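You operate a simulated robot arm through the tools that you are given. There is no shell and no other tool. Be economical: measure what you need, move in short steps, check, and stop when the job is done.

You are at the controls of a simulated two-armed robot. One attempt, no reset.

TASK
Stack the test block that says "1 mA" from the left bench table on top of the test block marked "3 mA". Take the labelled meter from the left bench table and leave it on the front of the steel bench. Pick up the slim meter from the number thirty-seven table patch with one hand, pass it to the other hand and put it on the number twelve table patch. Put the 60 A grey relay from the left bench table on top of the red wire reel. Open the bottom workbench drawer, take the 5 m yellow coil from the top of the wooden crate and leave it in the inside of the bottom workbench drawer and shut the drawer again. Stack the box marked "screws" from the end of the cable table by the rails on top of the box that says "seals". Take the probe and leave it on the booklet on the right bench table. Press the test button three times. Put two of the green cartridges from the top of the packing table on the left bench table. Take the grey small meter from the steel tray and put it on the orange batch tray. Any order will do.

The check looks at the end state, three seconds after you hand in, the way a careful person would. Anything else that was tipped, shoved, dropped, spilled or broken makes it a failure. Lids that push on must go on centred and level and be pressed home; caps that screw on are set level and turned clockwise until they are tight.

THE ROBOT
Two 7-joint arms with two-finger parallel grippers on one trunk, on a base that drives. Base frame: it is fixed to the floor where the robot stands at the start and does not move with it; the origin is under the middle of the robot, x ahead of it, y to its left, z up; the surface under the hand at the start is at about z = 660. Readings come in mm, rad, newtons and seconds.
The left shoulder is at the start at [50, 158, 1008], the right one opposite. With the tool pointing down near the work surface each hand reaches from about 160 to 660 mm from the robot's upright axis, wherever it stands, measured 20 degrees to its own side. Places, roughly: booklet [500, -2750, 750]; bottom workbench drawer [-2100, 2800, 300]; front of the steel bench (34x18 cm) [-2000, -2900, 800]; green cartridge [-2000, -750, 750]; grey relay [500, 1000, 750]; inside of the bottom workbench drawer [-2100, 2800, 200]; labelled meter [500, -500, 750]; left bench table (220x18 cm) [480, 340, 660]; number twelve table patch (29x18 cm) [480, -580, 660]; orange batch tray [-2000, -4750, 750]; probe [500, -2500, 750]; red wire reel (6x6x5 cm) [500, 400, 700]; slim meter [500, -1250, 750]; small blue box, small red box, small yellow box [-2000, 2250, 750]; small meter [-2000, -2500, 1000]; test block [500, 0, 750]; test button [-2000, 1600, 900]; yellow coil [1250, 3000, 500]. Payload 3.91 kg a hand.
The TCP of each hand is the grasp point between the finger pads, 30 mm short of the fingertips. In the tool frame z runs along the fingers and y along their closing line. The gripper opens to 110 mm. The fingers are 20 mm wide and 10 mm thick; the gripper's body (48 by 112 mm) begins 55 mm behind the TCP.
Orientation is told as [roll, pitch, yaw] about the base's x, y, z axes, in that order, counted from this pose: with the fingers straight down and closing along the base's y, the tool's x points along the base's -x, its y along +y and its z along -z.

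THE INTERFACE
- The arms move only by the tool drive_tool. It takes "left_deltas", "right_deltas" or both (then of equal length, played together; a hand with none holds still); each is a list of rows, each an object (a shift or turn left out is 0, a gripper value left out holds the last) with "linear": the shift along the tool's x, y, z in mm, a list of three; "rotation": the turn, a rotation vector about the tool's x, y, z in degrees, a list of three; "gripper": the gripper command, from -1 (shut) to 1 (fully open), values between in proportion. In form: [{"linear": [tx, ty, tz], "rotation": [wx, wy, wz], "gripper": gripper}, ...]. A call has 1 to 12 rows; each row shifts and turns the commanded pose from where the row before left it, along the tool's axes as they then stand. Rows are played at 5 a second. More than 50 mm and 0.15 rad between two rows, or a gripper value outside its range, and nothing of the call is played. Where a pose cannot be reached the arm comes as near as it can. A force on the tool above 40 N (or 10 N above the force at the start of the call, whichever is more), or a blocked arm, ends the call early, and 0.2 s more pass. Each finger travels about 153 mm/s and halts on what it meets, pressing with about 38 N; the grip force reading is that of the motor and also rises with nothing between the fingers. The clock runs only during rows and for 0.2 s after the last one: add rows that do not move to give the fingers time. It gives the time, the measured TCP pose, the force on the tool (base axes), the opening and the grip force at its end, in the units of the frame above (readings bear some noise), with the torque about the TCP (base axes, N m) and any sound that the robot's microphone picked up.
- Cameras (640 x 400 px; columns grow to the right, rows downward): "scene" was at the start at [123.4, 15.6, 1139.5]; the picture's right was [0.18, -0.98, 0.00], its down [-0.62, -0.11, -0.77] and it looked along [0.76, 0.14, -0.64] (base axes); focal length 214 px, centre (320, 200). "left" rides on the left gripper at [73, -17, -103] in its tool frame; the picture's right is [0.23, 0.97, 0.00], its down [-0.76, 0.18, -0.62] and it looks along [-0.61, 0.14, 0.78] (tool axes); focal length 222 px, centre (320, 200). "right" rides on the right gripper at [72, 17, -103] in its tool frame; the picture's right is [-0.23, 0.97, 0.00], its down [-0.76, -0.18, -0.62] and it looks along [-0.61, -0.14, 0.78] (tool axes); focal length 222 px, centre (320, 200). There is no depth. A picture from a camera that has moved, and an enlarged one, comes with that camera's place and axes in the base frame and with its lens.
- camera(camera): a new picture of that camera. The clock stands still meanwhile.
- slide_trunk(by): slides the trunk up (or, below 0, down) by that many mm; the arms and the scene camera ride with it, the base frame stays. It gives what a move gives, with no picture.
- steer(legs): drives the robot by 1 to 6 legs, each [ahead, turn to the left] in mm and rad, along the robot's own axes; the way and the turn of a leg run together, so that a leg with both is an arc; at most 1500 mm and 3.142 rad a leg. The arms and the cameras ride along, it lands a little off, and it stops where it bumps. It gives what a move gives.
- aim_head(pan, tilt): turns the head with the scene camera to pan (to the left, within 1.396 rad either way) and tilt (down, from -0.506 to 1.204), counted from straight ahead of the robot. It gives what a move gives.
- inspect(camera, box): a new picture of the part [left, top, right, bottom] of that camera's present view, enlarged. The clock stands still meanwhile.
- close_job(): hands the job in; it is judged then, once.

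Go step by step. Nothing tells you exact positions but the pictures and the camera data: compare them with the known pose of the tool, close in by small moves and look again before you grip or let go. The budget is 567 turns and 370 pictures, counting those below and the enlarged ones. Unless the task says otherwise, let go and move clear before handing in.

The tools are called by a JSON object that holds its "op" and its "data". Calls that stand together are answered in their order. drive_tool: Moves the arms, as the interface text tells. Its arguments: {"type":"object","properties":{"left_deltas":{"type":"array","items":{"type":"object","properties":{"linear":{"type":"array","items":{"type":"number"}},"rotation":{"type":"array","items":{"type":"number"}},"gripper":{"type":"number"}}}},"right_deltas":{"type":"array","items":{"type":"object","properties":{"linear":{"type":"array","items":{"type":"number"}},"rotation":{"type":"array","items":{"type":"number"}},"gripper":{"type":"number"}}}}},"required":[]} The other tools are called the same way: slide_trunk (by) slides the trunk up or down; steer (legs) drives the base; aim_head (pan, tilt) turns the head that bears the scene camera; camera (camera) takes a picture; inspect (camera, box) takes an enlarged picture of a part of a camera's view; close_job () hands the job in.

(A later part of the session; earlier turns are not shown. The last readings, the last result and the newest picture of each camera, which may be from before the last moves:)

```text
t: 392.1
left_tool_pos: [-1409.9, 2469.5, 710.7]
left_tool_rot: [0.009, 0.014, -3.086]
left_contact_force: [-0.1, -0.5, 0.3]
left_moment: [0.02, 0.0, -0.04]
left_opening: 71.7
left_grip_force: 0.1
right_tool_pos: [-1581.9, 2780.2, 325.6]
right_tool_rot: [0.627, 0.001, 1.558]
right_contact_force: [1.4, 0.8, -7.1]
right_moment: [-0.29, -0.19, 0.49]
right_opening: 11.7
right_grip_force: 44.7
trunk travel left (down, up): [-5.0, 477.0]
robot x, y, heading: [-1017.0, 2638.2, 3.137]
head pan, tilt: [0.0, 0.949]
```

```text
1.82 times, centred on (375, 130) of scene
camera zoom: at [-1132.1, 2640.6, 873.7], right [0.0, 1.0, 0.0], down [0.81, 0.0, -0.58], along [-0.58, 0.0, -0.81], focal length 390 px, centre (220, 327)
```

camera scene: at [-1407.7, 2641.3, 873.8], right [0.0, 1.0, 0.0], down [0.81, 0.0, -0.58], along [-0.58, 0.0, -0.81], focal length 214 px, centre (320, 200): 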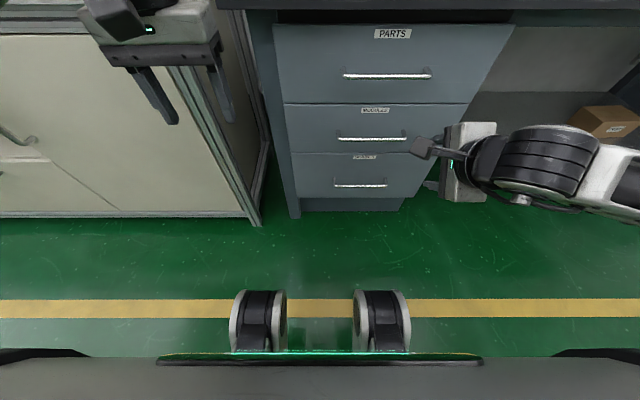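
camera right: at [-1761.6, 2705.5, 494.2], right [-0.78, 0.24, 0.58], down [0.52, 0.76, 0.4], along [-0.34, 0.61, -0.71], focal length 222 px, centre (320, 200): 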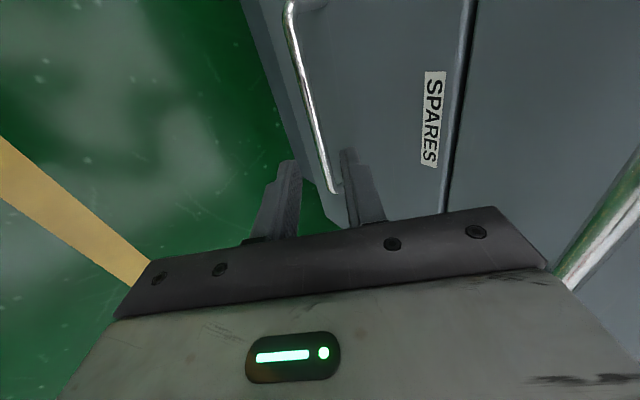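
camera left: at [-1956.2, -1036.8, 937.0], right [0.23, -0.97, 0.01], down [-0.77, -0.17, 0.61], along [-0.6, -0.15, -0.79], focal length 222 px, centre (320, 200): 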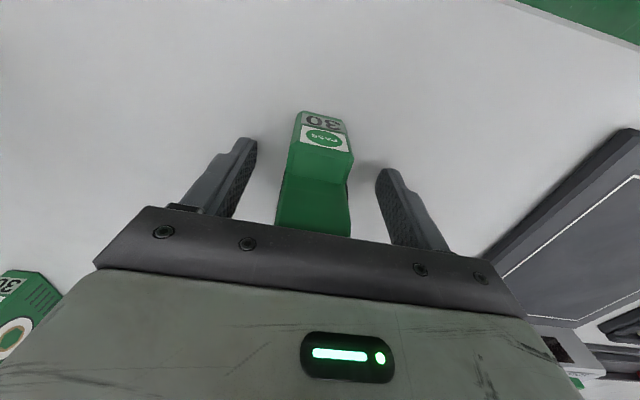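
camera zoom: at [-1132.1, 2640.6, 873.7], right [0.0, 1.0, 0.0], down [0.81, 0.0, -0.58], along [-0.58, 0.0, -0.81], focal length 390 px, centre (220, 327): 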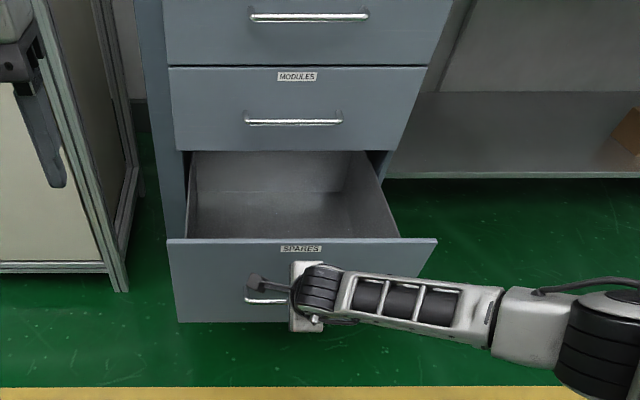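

The drawer is open about 275 mm. I'll release the handle, back off, and go for the yellow coil.

{"op": "drive_tool", "data": {"right_deltas": [{"gripper": -0.5}, {"gripper": -0.5}, {"linear": [0, 0, -40]}, {"linear": [0, 0, -45]}, {"linear": [0, 0, -45]}, {"linear": [0, 0, -45], "rotation": [8.5, 0, 0]}, {"rotation": [8.5, 0, 0]}, {"rotation": [8.5, 0, 0]}, {"rotation": [8.5, 0, 0]}]}}

{"op": "steer", "data": {"legs": [[-250, 0], [0, -3.0]]}}

{"op": "slide_trunk", "data": {"by": 200}}

{"op": "aim_head", "data": {"pan": -0.1, "tilt": 0.4}}

{"op": "camera", "data": {"camera": "scene"}}

```text
t: 394.1
left_tool_pos: [-1410.6, 2469.9, 711.6]
left_tool_rot: [0.009, 0.012, -3.088]
left_contact_force: [0.3, -0.2, 0.5]
left_moment: [-0.02, -0.03, -0.03]
left_opening: 71.8
left_grip_force: 0.1
right_tool_pos: [-1478.2, 2779.0, 469.0]
right_tool_rot: [0.033, 0.0, 1.558]
right_contact_force: [-0.3, -0.2, 0.8]
right_moment: [-0.01, 0.01, 0.01]
right_opening: 27.6
right_grip_force: 0.0
trunk travel left (down, up): [-5.0, 477.0]
robot x, y, heading: [-1019.1, 2639.8, 3.14]
head pan, tilt: [0.0, 0.949]
```

```text
t: 402.9
left_tool_pos: [-402.9, 2866.3, 709.7]
left_tool_rot: [0.006, 0.012, 0.205]
left_contact_force: [0.3, -0.2, -0.3]
left_moment: [0.0, -0.01, 0.0]
left_opening: 71.5
left_grip_force: 0.1
right_tool_pos: [-287.5, 2570.9, 467.9]
right_tool_rot: [0.036, -0.002, -1.434]
right_contact_force: [0.1, 0.6, -0.5]
right_moment: [0.01, -0.02, 0.04]
right_opening: 27.5
right_grip_force: 0.0
trunk travel left (down, up): [-5.0, 477.0]
robot x, y, heading: [-759.9, 2639.6, 0.143]
head pan, tilt: [0.0, 0.949]
```

```text
t: 405.1
left_tool_pos: [-403.3, 2867.9, 910.5]
left_tool_rot: [0.007, 0.012, 0.205]
left_contact_force: [-0.3, -0.2, 0.2]
left_moment: [0.01, 0.01, -0.01]
left_opening: 71.3
left_grip_force: 0.1
right_tool_pos: [-287.4, 2571.3, 669.4]
right_tool_rot: [0.035, -0.001, -1.433]
right_contact_force: [0.1, 0.7, 0.5]
right_moment: [0.03, -0.03, 0.0]
right_opening: 27.7
right_grip_force: 0.0
trunk travel left (down, up): [-205.0, 277.0]
robot x, y, heading: [-762.5, 2636.6, 0.145]
head pan, tilt: [0.0, 0.949]
```

```text
t: 406.1
left_tool_pos: [-402.5, 2865.6, 911.6]
left_tool_rot: [0.007, 0.011, 0.207]
left_contact_force: [0.2, 0.0, 0.2]
left_moment: [-0.02, 0.03, -0.01]
left_opening: 71.6
left_grip_force: 0.0
right_tool_pos: [-288.5, 2570.3, 668.6]
right_tool_rot: [0.035, -0.002, -1.434]
right_contact_force: [0.0, -0.1, -0.1]
right_moment: [0.0, 0.01, 0.0]
right_opening: 27.3
right_grip_force: 0.1
trunk travel left (down, up): [-205.0, 277.0]
robot x, y, heading: [-763.8, 2640.5, 0.146]
head pan, tilt: [-0.099, 0.4]
```

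```text
181 pictures are left
camera scene: at [-632.7, 2649.4, 1120.3], right [0.05, -1.0, 0.0], down [-0.39, -0.02, -0.92], along [0.92, 0.04, -0.39], focal length 214 px, centre (320, 200)
```

scene: 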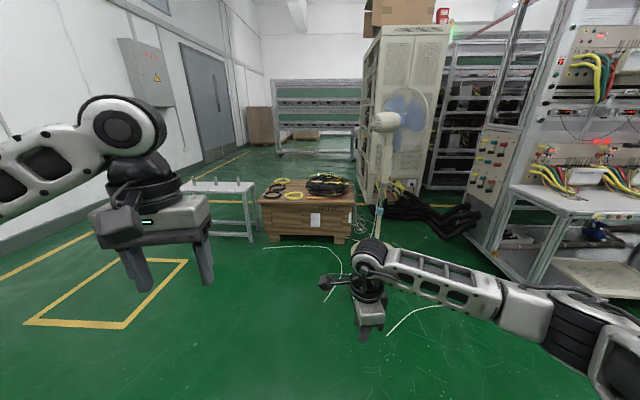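

{"op": "inspect", "data": {"camera": "scene", "box": [240, 160, 400, 260]}}

```text
4.00 times, centred on (320, 210) of scene
camera zoom: at [-632.7, 2649.4, 1120.3], right [0.05, -1.0, 0.0], down [-0.39, -0.02, -0.92], along [0.92, 0.04, -0.39], focal length 858 px, centre (320, 160)
```

zoom: 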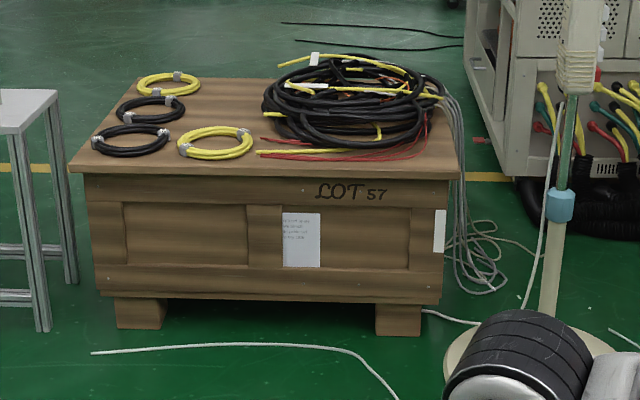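

{"op": "steer", "data": {"legs": [[0, 0.045], [1280, 0], [0, -0.19]]}}

{"op": "aim_head", "data": {"pan": 0.1, "tilt": 0.65}}

{"op": "camera", "data": {"camera": "scene"}}

```text
t: 413.6
left_tool_pos: [860.1, 3103.0, 910.5]
left_tool_rot: [0.006, 0.012, 0.109]
left_contact_force: [-0.9, -0.4, -0.3]
left_moment: [-0.02, -0.01, 0.01]
left_opening: 71.4
left_grip_force: 0.1
right_tool_pos: [947.0, 2797.6, 668.6]
right_tool_rot: [0.037, -0.003, -1.531]
right_contact_force: [-0.7, 0.7, -0.9]
right_moment: [-0.01, 0.0, 0.01]
right_opening: 27.5
right_grip_force: 0.1
trunk travel left (down, up): [-205.0, 277.0]
robot x, y, heading: [480.8, 2913.3, 0.049]
head pan, tilt: [-0.099, 0.4]
```

```text
t: 414.4
left_tool_pos: [860.7, 3102.2, 910.3]
left_tool_rot: [0.007, 0.012, 0.109]
left_contact_force: [-0.2, 0.0, -1.0]
left_moment: [-0.05, -0.04, -0.02]
left_opening: 71.4
left_grip_force: 0.2
right_tool_pos: [947.7, 2797.8, 668.9]
right_tool_rot: [0.038, 0.0, -1.529]
right_contact_force: [0.8, -0.4, -0.4]
right_moment: [-0.01, -0.01, 0.01]
right_opening: 27.2
right_grip_force: 0.0
trunk travel left (down, up): [-205.0, 277.0]
robot x, y, heading: [478.6, 2914.3, 0.052]
head pan, tilt: [0.099, 0.649]
```

```text
179 pictures are left
camera scene: at [604.3, 2926.6, 1098.0], right [0.15, -0.99, 0.0], down [-0.6, -0.09, -0.8], along [0.79, 0.12, -0.6], focal length 214 px, centre (320, 200)
```

scene: 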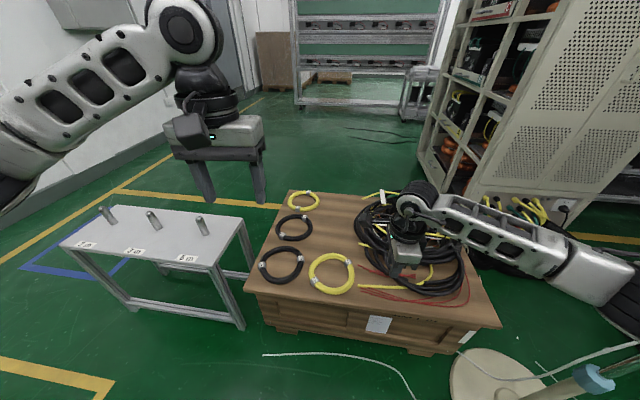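

{"op": "inspect", "data": {"camera": "scene", "box": [240, 180, 380, 310]}}

{"op": "inspect", "data": {"camera": "scene", "box": [270, 180, 350, 230]}}

{"op": "camera", "data": {"camera": "left"}}

```text
3.08 times, centred on (310, 245) of scene
camera zoom: at [604.3, 2926.6, 1098.0], right [0.15, -0.99, 0.0], down [-0.6, -0.09, -0.8], along [0.79, 0.12, -0.6], focal length 660 px, centre (351, 62)
```

zoom: 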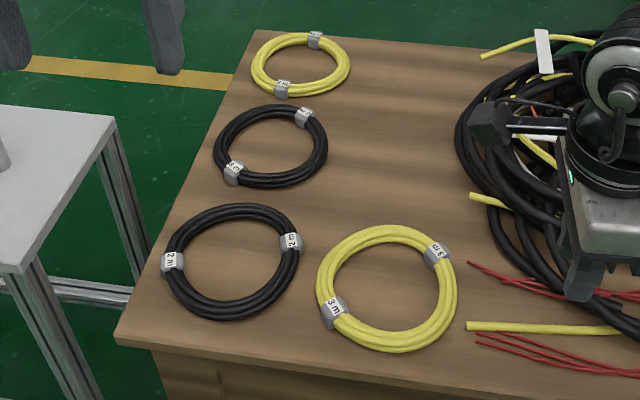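

```text
8.00 times, centred on (310, 205) of scene
camera zoom: at [604.3, 2926.6, 1098.0], right [0.15, -0.99, 0.0], down [-0.6, -0.09, -0.8], along [0.79, 0.12, -0.6], focal length 1716 px, centre (400, 160)
```

zoom: 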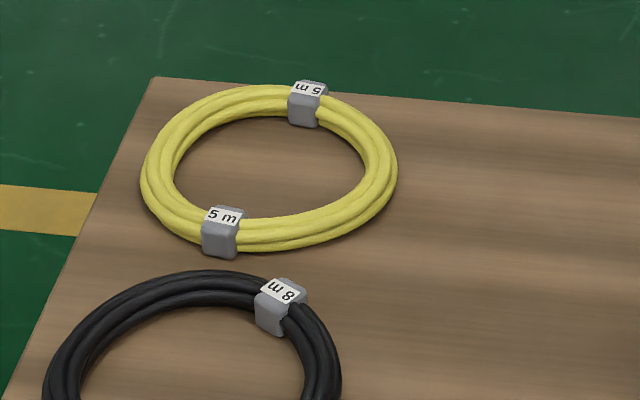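

```text
176 pictures are left
camera left: at [792.6, 3075.8, 1014.0], right [-0.33, 0.94, 0.01], down [0.75, 0.26, 0.61], along [0.58, 0.21, -0.79], focal length 222 px, centre (320, 200)
```

left: 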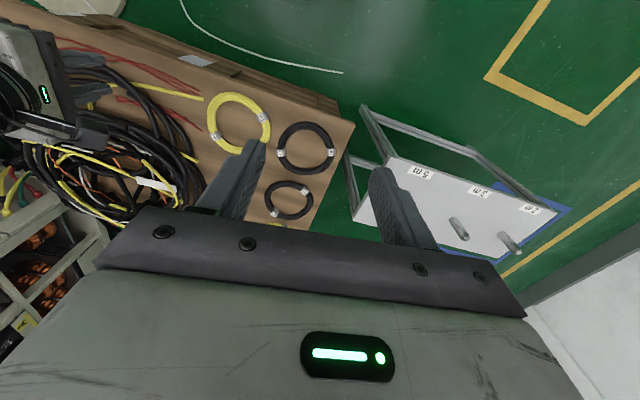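

The 5 m yellow coil is the one at the crate's far-left corner, about (1433,3136,450), so I'd better approach from behind the crate. Checking the way around the left first.

{"op": "steer", "data": {"legs": [[-250, 0], [0, 1.2]]}}

{"op": "aim_head", "data": {"pan": -0.3, "tilt": 0.4}}

{"op": "camera", "data": {"camera": "scene"}}

```text
t: 419.2
left_tool_pos: [194.4, 3324.1, 911.4]
left_tool_rot: [0.007, 0.013, 1.301]
left_contact_force: [-0.5, 0.1, -0.5]
left_moment: [0.0, 0.0, 0.0]
left_opening: 71.2
left_grip_force: 0.0
right_tool_pos: [509.6, 3290.5, 668.4]
right_tool_rot: [0.036, -0.002, -0.338]
right_contact_force: [-0.2, -0.1, 0.6]
right_moment: [-0.03, 0.04, 0.01]
right_opening: 27.5
right_grip_force: 0.0
trunk travel left (down, up): [-205.0, 277.0]
robot x, y, heading: [228.5, 2900.7, 1.244]
head pan, tilt: [0.099, 0.649]
```

```text
t: 420.1
left_tool_pos: [194.1, 3324.8, 910.8]
left_tool_rot: [0.007, 0.012, 1.3]
left_contact_force: [1.0, 0.2, -0.5]
left_moment: [-0.01, 0.02, 0.01]
left_opening: 71.9
left_grip_force: 0.0
right_tool_pos: [509.8, 3289.3, 670.2]
right_tool_rot: [0.034, -0.002, -0.34]
right_contact_force: [-0.8, 0.0, 0.2]
right_moment: [-0.02, 0.02, -0.01]
right_opening: 27.4
right_grip_force: 0.0
trunk travel left (down, up): [-205.0, 277.0]
robot x, y, heading: [230.8, 2899.0, 1.245]
head pan, tilt: [-0.3, 0.4]
```

```text
175 pictures are left
camera scene: at [297.0, 3011.9, 1120.4], right [0.81, -0.59, 0.0], down [-0.23, -0.32, -0.92], along [0.54, 0.74, -0.39], focal length 214 px, centre (320, 200)
```

scene: 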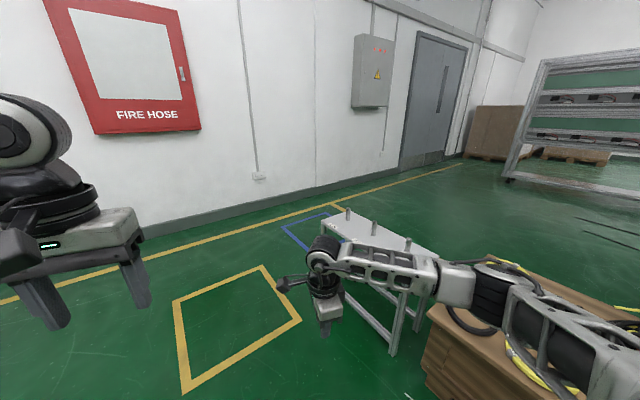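

The way round is free. Driving around the peg table to behind the crate.

{"op": "steer", "data": {"legs": [[0, 0.159], [820, 0], [800, 0], [0, -1.404], [1500, 0]]}}

{"op": "steer", "data": {"legs": [[0, -1.571], [800, 0]]}}

{"op": "aim_head", "data": {"pan": 0, "tilt": 0.5}}

{"op": "camera", "data": {"camera": "scene"}}

```text
t: 439.3
left_tool_pos: [2380.9, 4651.3, 911.9]
left_tool_rot: [0.007, 0.014, 0.064]
left_contact_force: [0.5, 0.1, 0.0]
left_moment: [0.0, -0.01, 0.0]
left_opening: 71.5
left_grip_force: 0.1
right_tool_pos: [2453.0, 4342.2, 670.5]
right_tool_rot: [0.036, 0.0, -1.576]
right_contact_force: [-0.1, 0.5, 1.0]
right_moment: [0.0, -0.04, 0.0]
right_opening: 27.4
right_grip_force: 0.3
trunk travel left (down, up): [-205.0, 277.0]
robot x, y, heading: [1991.1, 4477.8, 0.007]
head pan, tilt: [-0.3, 0.4]
```

```text
t: 447.4
left_tool_pos: [2187.9, 3288.9, 910.4]
left_tool_rot: [0.006, 0.011, -1.491]
left_contact_force: [-0.3, 0.0, -0.5]
left_moment: [-0.01, 0.02, 0.02]
left_opening: 71.6
left_grip_force: 0.2
right_tool_pos: [1880.9, 3211.9, 667.9]
right_tool_rot: [0.034, -0.003, -3.129]
right_contact_force: [-0.9, 0.8, -0.4]
right_moment: [0.03, -0.03, -0.02]
right_opening: 27.4
right_grip_force: 0.0
trunk travel left (down, up): [-205.0, 277.0]
robot x, y, heading: [2008.1, 3673.1, -1.55]
head pan, tilt: [-0.3, 0.4]
```

```text
t: 448.2
left_tool_pos: [2187.6, 3288.4, 912.0]
left_tool_rot: [0.008, 0.013, -1.489]
left_contact_force: [0.5, 0.5, 0.5]
left_moment: [-0.01, -0.02, -0.02]
left_opening: 71.3
left_grip_force: 0.1
right_tool_pos: [1881.2, 3212.4, 669.6]
right_tool_rot: [0.034, -0.003, -3.131]
right_contact_force: [-0.8, 0.3, -0.1]
right_moment: [-0.01, -0.03, -0.02]
right_opening: 27.4
right_grip_force: 0.1
trunk travel left (down, up): [-205.0, 277.0]
robot x, y, heading: [2005.6, 3675.4, -1.553]
head pan, tilt: [0.0, 0.499]
```

```text
174 pictures are left
camera scene: at [2010.1, 3545.5, 1111.3], right [-1.0, -0.02, 0.0], down [-0.01, 0.48, -0.88], along [0.02, -0.88, -0.48], focal length 214 px, centre (320, 200)
```

scene: 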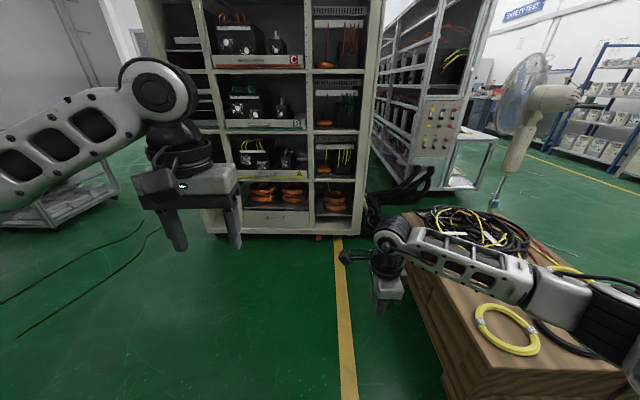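

{"op": "steer", "data": {"legs": [[615, 0], [0, -1.588]]}}

{"op": "slide_trunk", "data": {"by": -100}}

{"op": "aim_head", "data": {"pan": -0.15, "tilt": 0.7}}

{"op": "camera", "data": {"camera": "scene"}}

```text
t: 455.5
left_tool_pos: [1635.3, 2880.9, 912.2]
left_tool_rot: [0.006, 0.011, -3.066]
left_contact_force: [0.2, -0.5, 0.5]
left_moment: [-0.01, -0.04, 0.01]
left_opening: 71.4
left_grip_force: 0.0
right_tool_pos: [1560.8, 3188.1, 669.9]
right_tool_rot: [0.037, -0.001, 1.578]
right_contact_force: [-1.7, -0.2, -0.3]
right_moment: [0.01, -0.03, 0.04]
right_opening: 27.7
right_grip_force: 0.0
trunk travel left (down, up): [-205.0, 277.0]
robot x, y, heading: [2022.6, 3061.2, -3.123]
head pan, tilt: [0.0, 0.499]
```

```text
t: 456.9
left_tool_pos: [1635.7, 2880.2, 812.7]
left_tool_rot: [0.006, 0.012, -3.067]
left_contact_force: [-0.2, 0.4, -0.4]
left_moment: [0.03, -0.03, 0.0]
left_opening: 71.2
left_grip_force: 0.0
right_tool_pos: [1560.1, 3188.3, 569.3]
right_tool_rot: [0.037, -0.002, 1.578]
right_contact_force: [0.6, 0.9, 0.3]
right_moment: [-0.04, 0.01, -0.03]
right_opening: 27.6
right_grip_force: 0.0
trunk travel left (down, up): [-105.0, 377.0]
robot x, y, heading: [2024.8, 3060.5, -3.129]
head pan, tilt: [0.0, 0.499]
```

```text
t: 457.6
left_tool_pos: [1636.2, 2880.9, 811.9]
left_tool_rot: [0.006, 0.012, -3.067]
left_contact_force: [-0.2, -0.7, -0.4]
left_moment: [-0.03, 0.02, 0.01]
left_opening: 71.4
left_grip_force: 0.1
right_tool_pos: [1560.8, 3187.7, 569.4]
right_tool_rot: [0.036, -0.002, 1.577]
right_contact_force: [0.8, -0.6, 0.2]
right_moment: [0.04, 0.01, 0.0]
right_opening: 27.5
right_grip_force: 0.0
trunk travel left (down, up): [-105.0, 377.0]
robot x, y, heading: [2022.1, 3059.2, -3.126]
head pan, tilt: [-0.15, 0.7]
```

```text
173 pictures are left
camera scene: at [1898.6, 3069.9, 993.6], right [0.13, 0.99, 0.0], down [0.64, -0.09, -0.77], along [-0.76, 0.1, -0.64], focal length 214 px, centre (320, 200)
```

scene: 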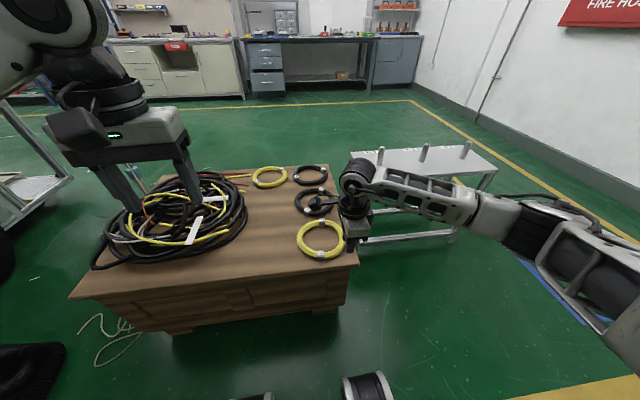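

{"op": "drive_tool", "data": {"right_deltas": [{"rotation": [0, 0, -8.2], "gripper": 0.0}, {"rotation": [0, 0, -8.2]}, {"rotation": [0, 0, -8.2]}, {"rotation": [0, 0, -8.2]}, {"rotation": [0, 0, -8.2]}, {"rotation": [0, 0, -8.2]}, {"rotation": [0, 0, -8.2]}, {"rotation": [0, 0, -8.2]}, {"rotation": [0, 0, -8.2]}, {"rotation": [0, 0, -8.2]}, {"rotation": [0, 0, -8.2]}]}}

{"op": "camera", "data": {"camera": "right"}}

{"op": "inspect", "data": {"camera": "scene", "box": [260, 160, 400, 280]}}

```text
t: 460.0
left_tool_pos: [1636.5, 2881.2, 812.2]
left_tool_rot: [0.006, 0.013, -3.067]
left_contact_force: [0.6, 0.7, 0.0]
left_moment: [-0.01, -0.02, 0.0]
left_opening: 71.6
left_grip_force: 0.1
right_tool_pos: [1559.4, 3187.9, 569.5]
right_tool_rot: [-0.003, -0.038, -3.128]
right_contact_force: [-0.3, -0.3, -0.1]
right_moment: [0.01, -0.03, 0.0]
right_opening: 55.2
right_grip_force: 0.1
trunk travel left (down, up): [-105.0, 377.0]
robot x, y, heading: [2023.5, 3059.4, -3.129]
head pan, tilt: [-0.15, 0.7]
```

```text
172 pictures are left
camera right: at [1636.3, 3171.7, 670.7], right [-0.21, -0.98, 0.01], down [-0.74, 0.17, 0.65], along [-0.64, 0.13, -0.76], focal length 222 px, centre (320, 200)
```

right: 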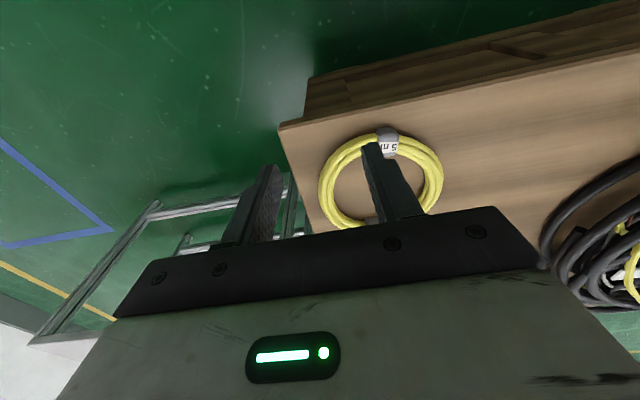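

```text
3.33 times, centred on (330, 220) of scene
camera zoom: at [1898.7, 3069.9, 993.5], right [0.13, 0.99, 0.0], down [0.64, -0.09, -0.76], along [-0.76, 0.1, -0.64], focal length 715 px, centre (287, 133)
```

zoom: 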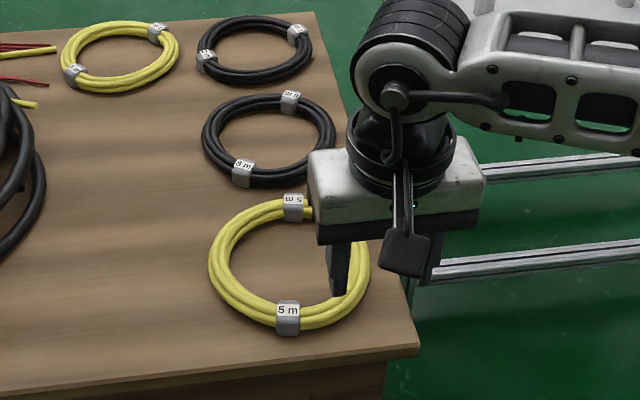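

{"op": "drive_tool", "data": {"right_deltas": [{"linear": [-34, -2.7, 0]}, {"linear": [-34, -2.7, 0]}, {"linear": [-34, -2.7, 0]}, {"linear": [0, 0, 40]}, {}]}}

{"op": "camera", "data": {"camera": "right"}}

{"op": "inspect", "data": {"camera": "scene", "box": [260, 160, 400, 280]}}

```text
t: 461.2
left_tool_pos: [1635.8, 2880.9, 811.0]
left_tool_rot: [0.007, 0.011, -3.067]
left_contact_force: [0.2, -0.1, 0.3]
left_moment: [0.0, -0.01, -0.01]
left_opening: 71.7
left_grip_force: 0.1
right_tool_pos: [1454.8, 3192.8, 534.7]
right_tool_rot: [-0.003, -0.035, -3.13]
right_contact_force: [0.1, -0.8, 0.4]
right_moment: [-0.02, 0.03, 0.0]
right_opening: 54.8
right_grip_force: 0.1
trunk travel left (down, up): [-105.0, 377.0]
robot x, y, heading: [2024.3, 3058.0, -3.123]
head pan, tilt: [-0.15, 0.7]
```

```text
170 pictures are left
camera right: at [1531.8, 3176.1, 634.7], right [-0.22, -0.98, 0.01], down [-0.74, 0.17, 0.65], along [-0.64, 0.14, -0.76], focal length 222 px, centre (320, 200)
```

right: 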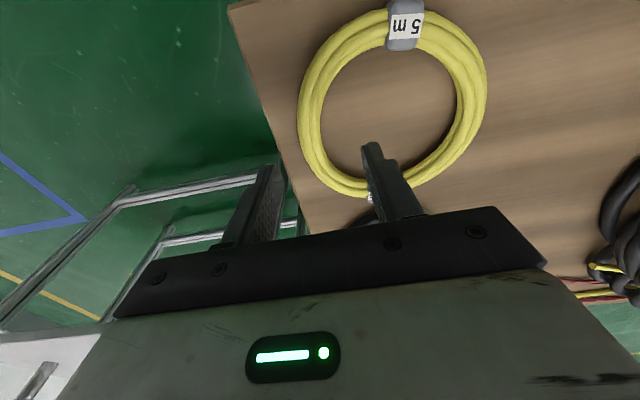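

```text
3.33 times, centred on (330, 220) of scene
camera zoom: at [1898.6, 3069.9, 993.6], right [0.13, 0.99, 0.0], down [0.64, -0.09, -0.76], along [-0.76, 0.1, -0.64], focal length 715 px, centre (287, 133)
```

zoom: 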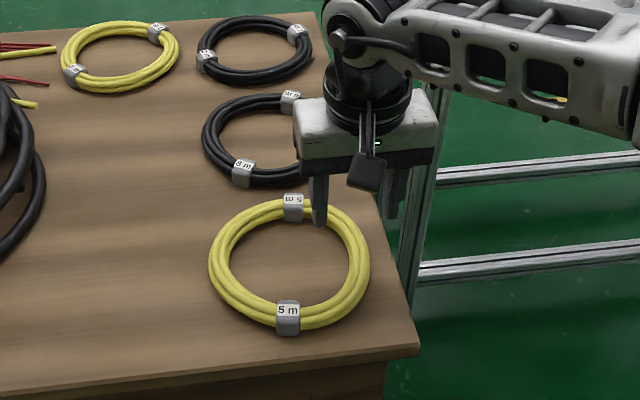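

{"op": "drive_tool", "data": {"right_deltas": [{"linear": [7, -5, 25]}, {"linear": [0, 0, 20]}]}}

{"op": "camera", "data": {"camera": "right"}}

{"op": "inspect", "data": {"camera": "scene", "box": [260, 160, 400, 280]}}

```text
t: 461.8
left_tool_pos: [1636.1, 2880.8, 812.3]
left_tool_rot: [0.007, 0.012, -3.066]
left_contact_force: [0.6, 0.3, -0.2]
left_moment: [0.03, 0.02, -0.01]
left_opening: 71.6
left_grip_force: 0.0
right_tool_pos: [1463.0, 3198.6, 487.8]
right_tool_rot: [-0.001, -0.036, -3.132]
right_contact_force: [1.5, 0.4, 0.5]
right_moment: [0.01, -0.02, 0.01]
right_opening: 54.9
right_grip_force: 0.1
trunk travel left (down, up): [-105.0, 377.0]
robot x, y, heading: [2022.6, 3056.0, -3.127]
head pan, tilt: [-0.15, 0.7]
```

```text
168 pictures are left
camera right: at [1538.6, 3181.9, 589.8], right [-0.22, -0.98, 0.01], down [-0.74, 0.17, 0.65], along [-0.64, 0.14, -0.76], focal length 222 px, centre (320, 200)
```

right: 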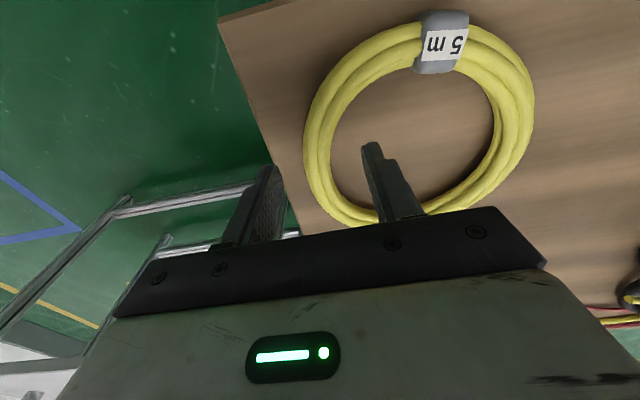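

```text
3.33 times, centred on (330, 220) of scene
camera zoom: at [1898.7, 3069.9, 993.6], right [0.13, 0.99, 0.0], down [0.64, -0.09, -0.76], along [-0.76, 0.1, -0.64], focal length 715 px, centre (287, 133)
```

zoom: 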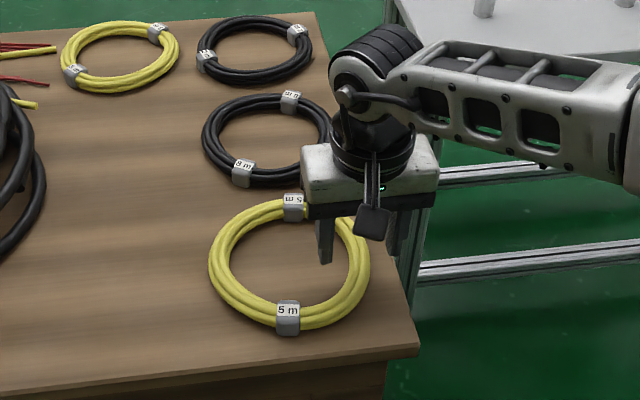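

The rope bundle passes centrally between the fingertips. Lowering the last few mm and gripping.

{"op": "drive_tool", "data": {"right_deltas": [{"linear": [0, 0, 5]}, {"linear": [0, 0, 3]}, {"gripper": -1}, {"gripper": -1}, {"gripper": -1}]}}

{"op": "drive_tool", "data": {"right_deltas": [{"linear": [0, 0, -20]}, {"linear": [0, 0, -40]}, {"linear": [0, 0, -40]}, {}]}}

{"op": "camera", "data": {"camera": "right"}}

{"op": "inspect", "data": {"camera": "scene", "box": [240, 120, 420, 280]}}

```text
t: 463.0
left_tool_pos: [1635.3, 2880.6, 812.1]
left_tool_rot: [0.006, 0.012, -3.066]
left_contact_force: [0.5, 0.0, -0.2]
left_moment: [0.02, 0.01, 0.01]
left_opening: 71.8
left_grip_force: 0.0
right_tool_pos: [1461.8, 3198.8, 479.6]
right_tool_rot: [-0.002, -0.035, -3.131]
right_contact_force: [-0.1, 0.7, -0.4]
right_moment: [0.09, 0.1, 0.01]
right_opening: 28.1
right_grip_force: 38.0
trunk travel left (down, up): [-105.0, 377.0]
robot x, y, heading: [2023.5, 3055.2, -3.123]
head pan, tilt: [-0.15, 0.7]
```

```text
t: 464.0
left_tool_pos: [1634.6, 2880.3, 811.6]
left_tool_rot: [0.007, 0.013, -3.067]
left_contact_force: [-0.3, -0.1, -0.6]
left_moment: [0.02, -0.02, 0.01]
left_opening: 71.6
left_grip_force: 0.0
right_tool_pos: [1465.4, 3200.7, 581.3]
right_tool_rot: [-0.001, -0.036, -3.132]
right_contact_force: [-0.6, 1.1, -1.8]
right_moment: [0.12, 0.01, 0.03]
right_opening: 28.0
right_grip_force: 37.8
trunk travel left (down, up): [-105.0, 377.0]
robot x, y, heading: [2025.0, 3060.4, -3.127]
head pan, tilt: [-0.15, 0.7]
```

```text
166 pictures are left
camera right: at [1543.1, 3183.7, 682.8], right [-0.22, -0.98, 0.01], down [-0.74, 0.17, 0.65], along [-0.64, 0.14, -0.76], focal length 222 px, centre (320, 200)
```

right: 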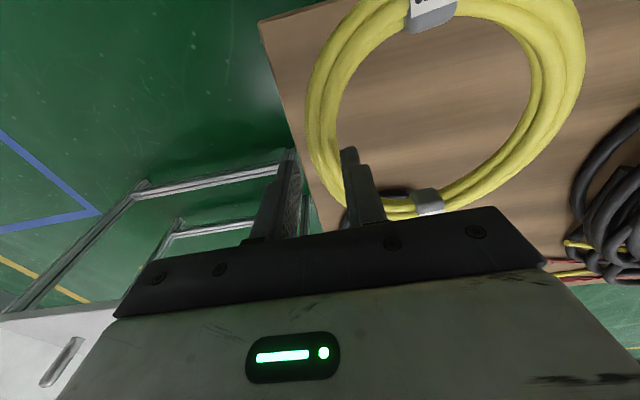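

```text
2.50 times, centred on (330, 200) of scene
camera zoom: at [1898.6, 3069.9, 993.5], right [0.13, 0.99, 0.0], down [0.64, -0.09, -0.76], along [-0.76, 0.1, -0.64], focal length 536 px, centre (295, 200)
```

zoom: 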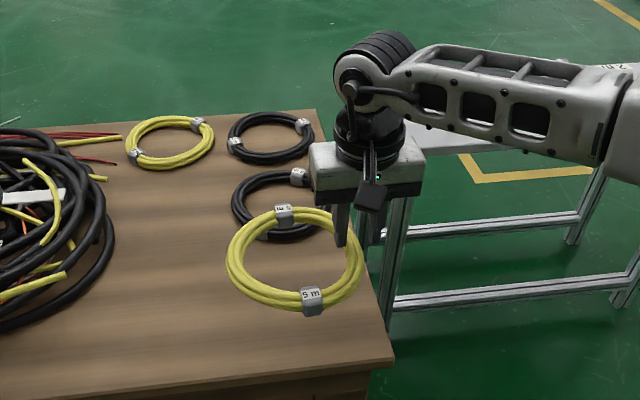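

The 5 m coil is lifted flat. I'll draw it in, raise it, and drive back around to the open drawer.

{"op": "drive_tool", "data": {"right_deltas": [{"linear": [0, 0, -30]}, {"linear": [40, 0, -20]}, {"linear": [40, 0, 0]}, {"linear": [40, 0, 0]}]}}

{"op": "steer", "data": {"legs": [[-50, 0], [0, -1.571], [720, 0], [720, 0], [0, 1.571], [1400, 0]]}}

{"op": "camera", "data": {"camera": "right"}}

```text
t: 465.0
left_tool_pos: [1635.1, 2880.7, 810.9]
left_tool_rot: [0.007, 0.011, -3.067]
left_contact_force: [-1.1, 0.1, 0.3]
left_moment: [0.0, -0.01, -0.01]
left_opening: 71.4
left_grip_force: 0.0
right_tool_pos: [1585.8, 3201.1, 625.1]
right_tool_rot: [-0.002, -0.036, -3.133]
right_contact_force: [0.7, 0.8, -1.8]
right_moment: [0.12, -0.02, -0.01]
right_opening: 28.0
right_grip_force: 38.0
trunk travel left (down, up): [-105.0, 377.0]
robot x, y, heading: [2019.4, 3058.9, -3.124]
head pan, tilt: [-0.15, 0.7]
```

```text
t: 487.1
left_tool_pos: [245.3, 4265.0, 811.2]
left_tool_rot: [0.005, 0.012, -3.059]
left_contact_force: [-0.4, 0.4, -0.4]
left_moment: [0.0, -0.04, 0.01]
left_opening: 71.6
left_grip_force: 0.0
right_tool_pos: [194.3, 4585.0, 624.7]
right_tool_rot: [-0.003, -0.036, -3.122]
right_contact_force: [-0.1, -0.3, -2.2]
right_moment: [0.11, 0.04, -0.01]
right_opening: 27.5
right_grip_force: 37.9
trunk travel left (down, up): [-105.0, 377.0]
robot x, y, heading: [629.0, 4446.0, -3.114]
head pan, tilt: [-0.15, 0.7]
```

```text
164 pictures are left
camera right: at [270.6, 4569.2, 726.1], right [-0.21, -0.98, 0.01], down [-0.74, 0.16, 0.65], along [-0.64, 0.13, -0.76], focal length 222 px, centre (320, 200)
```

right: 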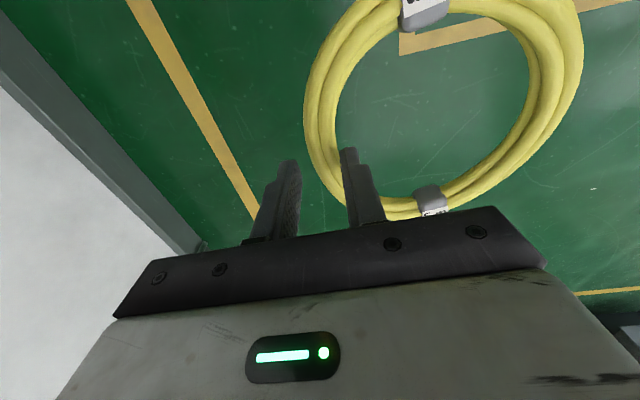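

{"op": "steer", "data": {"legs": [[0, 0.811], [1180, 0], [1180, 0], [0, -0.838]]}}

{"op": "aim_head", "data": {"pan": -0.1, "tilt": 0.8}}

{"op": "camera", "data": {"camera": "scene"}}

```text
t: 503.0
left_tool_pos: [-1349.8, 2547.9, 812.2]
left_tool_rot: [0.006, 0.012, -3.087]
left_contact_force: [-0.2, 0.7, -0.1]
left_moment: [-0.02, 0.0, 0.0]
left_opening: 71.6
left_grip_force: 0.0
right_tool_pos: [-1392.1, 2870.4, 623.1]
right_tool_rot: [-0.001, -0.038, 3.132]
right_contact_force: [-0.4, 0.2, -1.3]
right_moment: [0.13, 0.0, 0.01]
right_opening: 27.2
right_grip_force: 38.0
trunk travel left (down, up): [-105.0, 377.0]
robot x, y, heading: [-962.3, 2720.3, 3.142]
head pan, tilt: [-0.15, 0.7]
```

```text
t: 503.7
left_tool_pos: [-1351.4, 2549.1, 812.0]
left_tool_rot: [0.007, 0.014, -3.087]
left_contact_force: [-0.5, -1.0, 0.2]
left_moment: [0.01, 0.0, -0.01]
left_opening: 71.4
left_grip_force: 0.0
right_tool_pos: [-1393.4, 2870.5, 624.0]
right_tool_rot: [-0.001, -0.035, 3.131]
right_contact_force: [-0.4, 0.0, -2.1]
right_moment: [0.09, -0.02, -0.02]
right_opening: 27.3
right_grip_force: 37.6
trunk travel left (down, up): [-105.0, 377.0]
robot x, y, heading: [-961.3, 2718.0, 3.136]
head pan, tilt: [-0.099, 0.799]
```

```text
163 pictures are left
camera scene: at [-1079.8, 2727.1, 985.3], right [0.1, 0.99, 0.0], down [0.71, -0.08, -0.7], along [-0.69, 0.07, -0.72], focal length 214 px, centre (320, 200)
```

scene: 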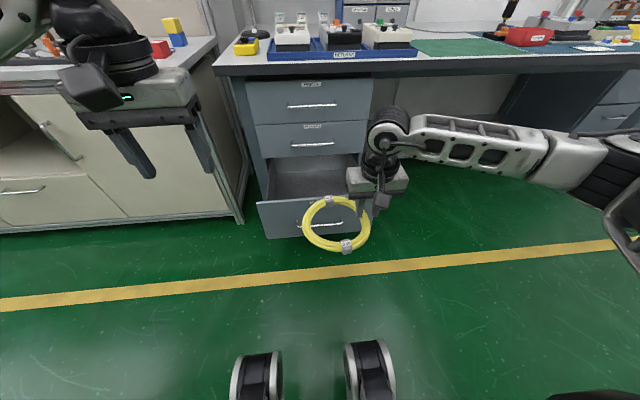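

I'm in front of the open drawer. Next: align laterally, drive forward with the coil high, then lower into the drawer in stages.

{"op": "drive_tool", "data": {"right_deltas": [{"linear": [0, 20, 0]}, {"linear": [0, 20, 0]}]}}

{"op": "steer", "data": {"legs": [[365, 0]]}}

{"op": "aim_head", "data": {"pan": -0.15, "tilt": 0.95}}

{"op": "camera", "data": {"camera": "scene"}}

{"op": "camera", "data": {"camera": "right"}}

```text
t: 504.3
left_tool_pos: [-1351.3, 2548.4, 811.9]
left_tool_rot: [0.007, 0.013, -3.088]
left_contact_force: [-0.2, 0.2, 0.1]
left_moment: [-0.02, 0.07, 0.02]
left_opening: 71.6
left_grip_force: 0.1
right_tool_pos: [-1392.7, 2829.0, 624.7]
right_tool_rot: [-0.001, -0.035, 3.13]
right_contact_force: [0.4, -0.1, -1.3]
right_moment: [0.09, 0.0, -0.04]
right_opening: 27.1
right_grip_force: 38.2
trunk travel left (down, up): [-105.0, 377.0]
robot x, y, heading: [-959.5, 2718.3, 3.135]
head pan, tilt: [-0.099, 0.799]
```

```text
t: 506.6
left_tool_pos: [-1716.9, 2551.1, 809.8]
left_tool_rot: [0.007, 0.014, -3.091]
left_contact_force: [1.1, 0.5, 0.0]
left_moment: [0.02, 0.02, 0.01]
left_opening: 71.4
left_grip_force: 0.2
right_tool_pos: [-1758.2, 2832.8, 626.6]
right_tool_rot: [-0.002, -0.036, 3.128]
right_contact_force: [0.0, -0.4, -1.5]
right_moment: [0.11, -0.01, 0.03]
right_opening: 27.0
right_grip_force: 38.2
trunk travel left (down, up): [-105.0, 377.0]
robot x, y, heading: [-1323.6, 2720.0, 3.129]
head pan, tilt: [-0.099, 0.799]
```

```text
t: 507.3
left_tool_pos: [-1717.5, 2550.2, 811.6]
left_tool_rot: [0.006, 0.012, -3.091]
left_contact_force: [-0.8, 0.8, -0.1]
left_moment: [-0.01, -0.01, 0.02]
left_opening: 71.9
left_grip_force: 0.1
right_tool_pos: [-1758.3, 2833.0, 625.9]
right_tool_rot: [-0.001, -0.035, 3.128]
right_contact_force: [-0.3, -0.3, -1.4]
right_moment: [0.09, 0.01, -0.01]
right_opening: 27.2
right_grip_force: 38.2
trunk travel left (down, up): [-105.0, 377.0]
robot x, y, heading: [-1326.0, 2720.6, 3.13]
head pan, tilt: [-0.15, 0.949]
```

```text
162 pictures are left
camera scene: at [-1437.0, 2732.8, 973.8], right [0.16, 0.99, 0.0], down [0.8, -0.13, -0.58], along [-0.58, 0.09, -0.81], focal length 214 px, centre (320, 200)
```

scene: 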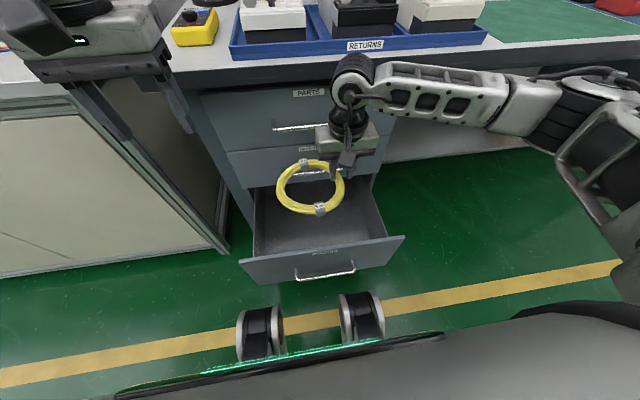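

```text
161 pictures are left
camera right: at [-1682.3, 2814.5, 726.7], right [-0.24, -0.97, 0.01], down [-0.74, 0.19, 0.65], along [-0.63, 0.15, -0.76], focal length 222 px, centre (320, 200)
```

right: 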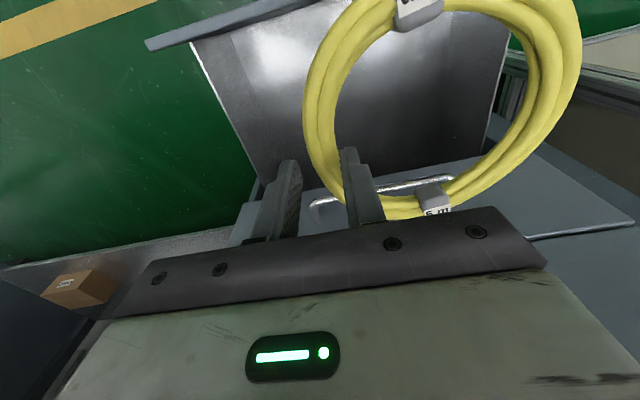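

The drawer opening is a bit short for the hand's camera housing. I'll hook the front panel from inside with the closed left fingers and pull it further, moving the coil aside first.

{"op": "drive_tool", "data": {"right_deltas": [{"linear": [20, -40, -30]}, {"linear": [20, -40, -20]}, {"linear": [0, -20, -20]}, {}, {}, {}, {}, {}, {}], "left_deltas": [{"gripper": -1}, {"gripper": -1}, {"gripper": -1}, {"linear": [15, -40, 0]}, {"linear": [5, -40, 0]}, {"linear": [0, 0, 45]}, {"linear": [0, 0, 45]}, {"linear": [0, 0, 45]}, {"linear": [0, 0, 45]}]}}

{"op": "camera", "data": {"camera": "scene"}}

{"op": "camera", "data": {"camera": "left"}}

```text
refused: row 1 steps farther than a row can; nothing moved
```

```text
160 pictures are left
camera scene: at [-1437.0, 2732.8, 973.8], right [0.16, 0.99, 0.0], down [0.8, -0.13, -0.58], along [-0.58, 0.09, -0.81], focal length 214 px, centre (320, 200)
```

scene: 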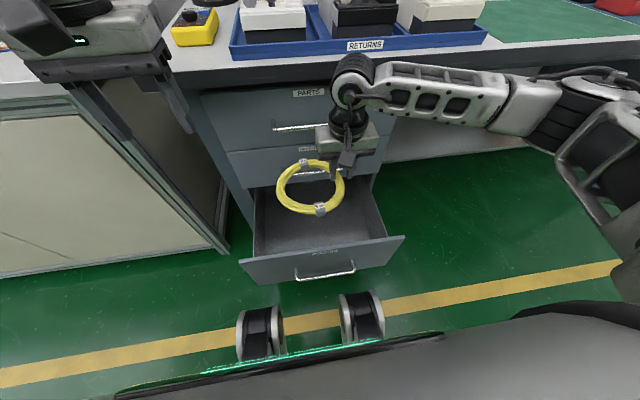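

```text
159 pictures are left
camera left: at [-1646.4, 2571.5, 914.2], right [0.28, -0.96, 0.01], down [-0.76, -0.21, 0.62], along [-0.59, -0.18, -0.79], focal length 222 px, centre (320, 200)
```

left: 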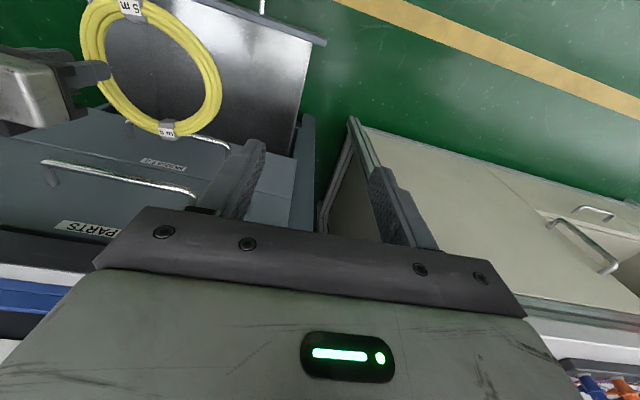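

{"op": "drive_tool", "data": {"right_deltas": [{"linear": [10, -40, -20]}, {"linear": [10, -40, -20]}, {"linear": [10, -30, -30]}, {}, {}, {}, {}, {}, {}], "left_deltas": [{"gripper": -1}, {"gripper": -1}, {"gripper": -1}, {"linear": [15, -40, 0]}, {"linear": [5, -45, 0]}, {"linear": [0, 0, 45]}, {"linear": [0, 0, 45]}, {"linear": [0, 0, 45]}, {"linear": [0, 0, 45]}]}}

{"op": "camera", "data": {"camera": "scene"}}

{"op": "camera", "data": {"camera": "left"}}

```text
t: 509.3
left_tool_pos: [-1700.0, 2634.5, 631.1]
left_tool_rot: [0.008, 0.01, -3.09]
left_contact_force: [1.0, 0.0, 0.3]
left_moment: [-0.02, -0.03, 0.02]
left_opening: 0.0
left_grip_force: 37.4
right_tool_pos: [-1726.2, 2942.6, 695.0]
right_tool_rot: [-0.003, -0.037, 3.126]
right_contact_force: [0.5, 0.1, -1.7]
right_moment: [0.13, 0.04, 0.01]
right_opening: 27.1
right_grip_force: 38.4
trunk travel left (down, up): [-105.0, 377.0]
robot x, y, heading: [-1325.3, 2717.8, 3.131]
head pan, tilt: [-0.15, 0.949]
```

```text
158 pictures are left
camera scene: at [-1436.9, 2732.8, 973.8], right [0.16, 0.99, 0.0], down [0.8, -0.13, -0.58], along [-0.57, 0.09, -0.81], focal length 214 px, centre (320, 200)
```

scene: 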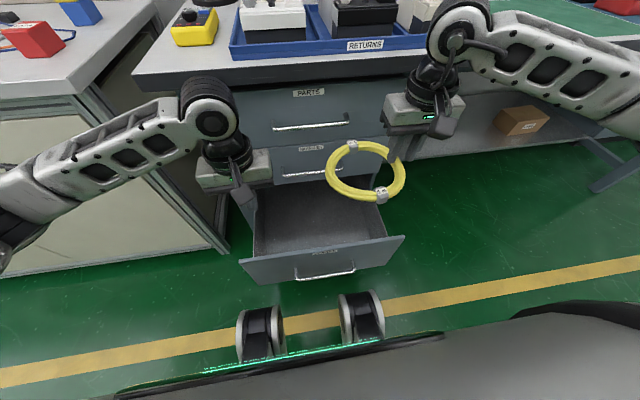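

```text
157 pictures are left
camera left: at [-1628.6, 2655.2, 734.1], right [0.28, -0.96, 0.01], down [-0.76, -0.21, 0.62], along [-0.59, -0.18, -0.79], focal length 222 px, centre (320, 200)
```

left: 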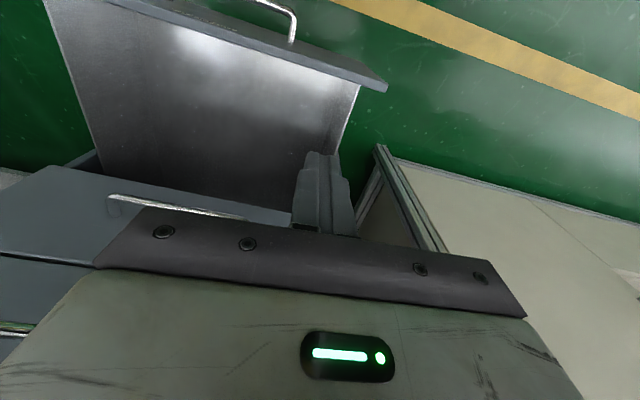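

{"op": "drive_tool", "data": {"left_deltas": [{"linear": [0, 0, 40]}, {"linear": [0, 0, 40]}, {"linear": [0, 0, 40]}, {"linear": [0, 0, 40]}, {"linear": [0, 0, 45]}, {}]}}

{"op": "camera", "data": {"camera": "scene"}}

{"op": "camera", "data": {"camera": "left"}}

```text
t: 510.7
left_tool_pos: [-1697.6, 2634.4, 425.5]
left_tool_rot: [0.009, 0.011, -3.091]
left_contact_force: [-0.2, 0.5, 0.2]
left_moment: [0.02, 0.01, 0.01]
left_opening: 0.2
left_grip_force: 38.3
right_tool_pos: [-1725.7, 2942.2, 693.3]
right_tool_rot: [-0.002, -0.035, 3.127]
right_contact_force: [-0.1, 1.0, -1.1]
right_moment: [0.1, -0.02, 0.0]
right_opening: 27.3
right_grip_force: 37.8
trunk travel left (down, up): [-105.0, 377.0]
robot x, y, heading: [-1320.6, 2720.1, 3.132]
head pan, tilt: [-0.15, 0.949]
```

```text
156 pictures are left
camera scene: at [-1437.0, 2732.8, 973.8], right [0.16, 0.99, 0.0], down [0.8, -0.13, -0.58], along [-0.57, 0.09, -0.81], focal length 214 px, centre (320, 200)
```

scene: 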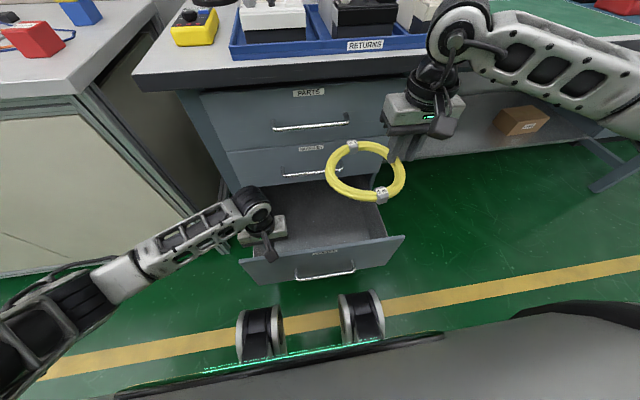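

```text
155 pictures are left
camera left: at [-1625.9, 2654.4, 528.2], right [0.28, -0.96, 0.01], down [-0.76, -0.21, 0.62], along [-0.59, -0.18, -0.79], focal length 222 px, centre (320, 200)
```

left: 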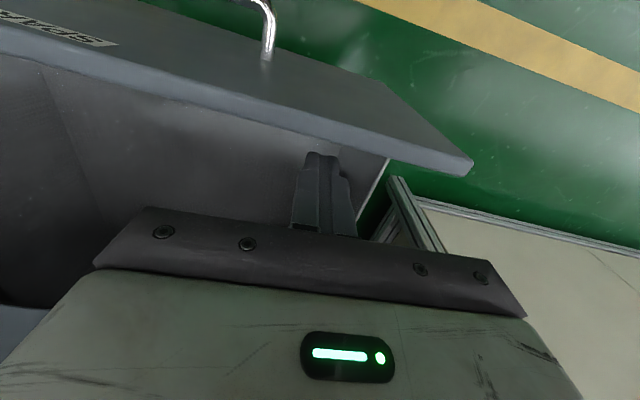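

Fingers are hooked inside the front panel. Pulling by reversing about 105 mm.

{"op": "steer", "data": {"legs": [[-105, 0]]}}

{"op": "camera", "data": {"camera": "scene"}}

```text
t: 511.8
left_tool_pos: [-1630.9, 2634.3, 426.5]
left_tool_rot: [0.002, -0.018, -3.084]
left_contact_force: [-0.1, 0.3, 0.4]
left_moment: [0.0, -0.01, -0.03]
left_opening: 0.0
left_grip_force: 37.3
right_tool_pos: [-1650.3, 2942.5, 693.9]
right_tool_rot: [-0.003, -0.035, 3.125]
right_contact_force: [-0.2, -1.1, -1.9]
right_moment: [0.05, -0.02, -0.02]
right_opening: 27.2
right_grip_force: 37.6
trunk travel left (down, up): [-105.0, 377.0]
robot x, y, heading: [-1249.7, 2723.8, 3.123]
head pan, tilt: [-0.15, 0.949]
stopped in leg 1: the force on the tool passed its limit at 81 N (the readings are from after the stop); the commanded pose is now the measured one
```

```text
154 pictures are left
camera scene: at [-1361.8, 2732.3, 973.8], right [0.16, 0.99, 0.0], down [0.8, -0.13, -0.58], along [-0.57, 0.09, -0.81], focal length 214 px, centre (320, 200)
```

scene: 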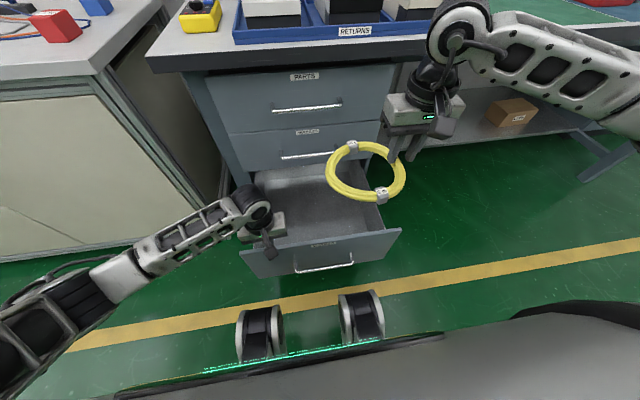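

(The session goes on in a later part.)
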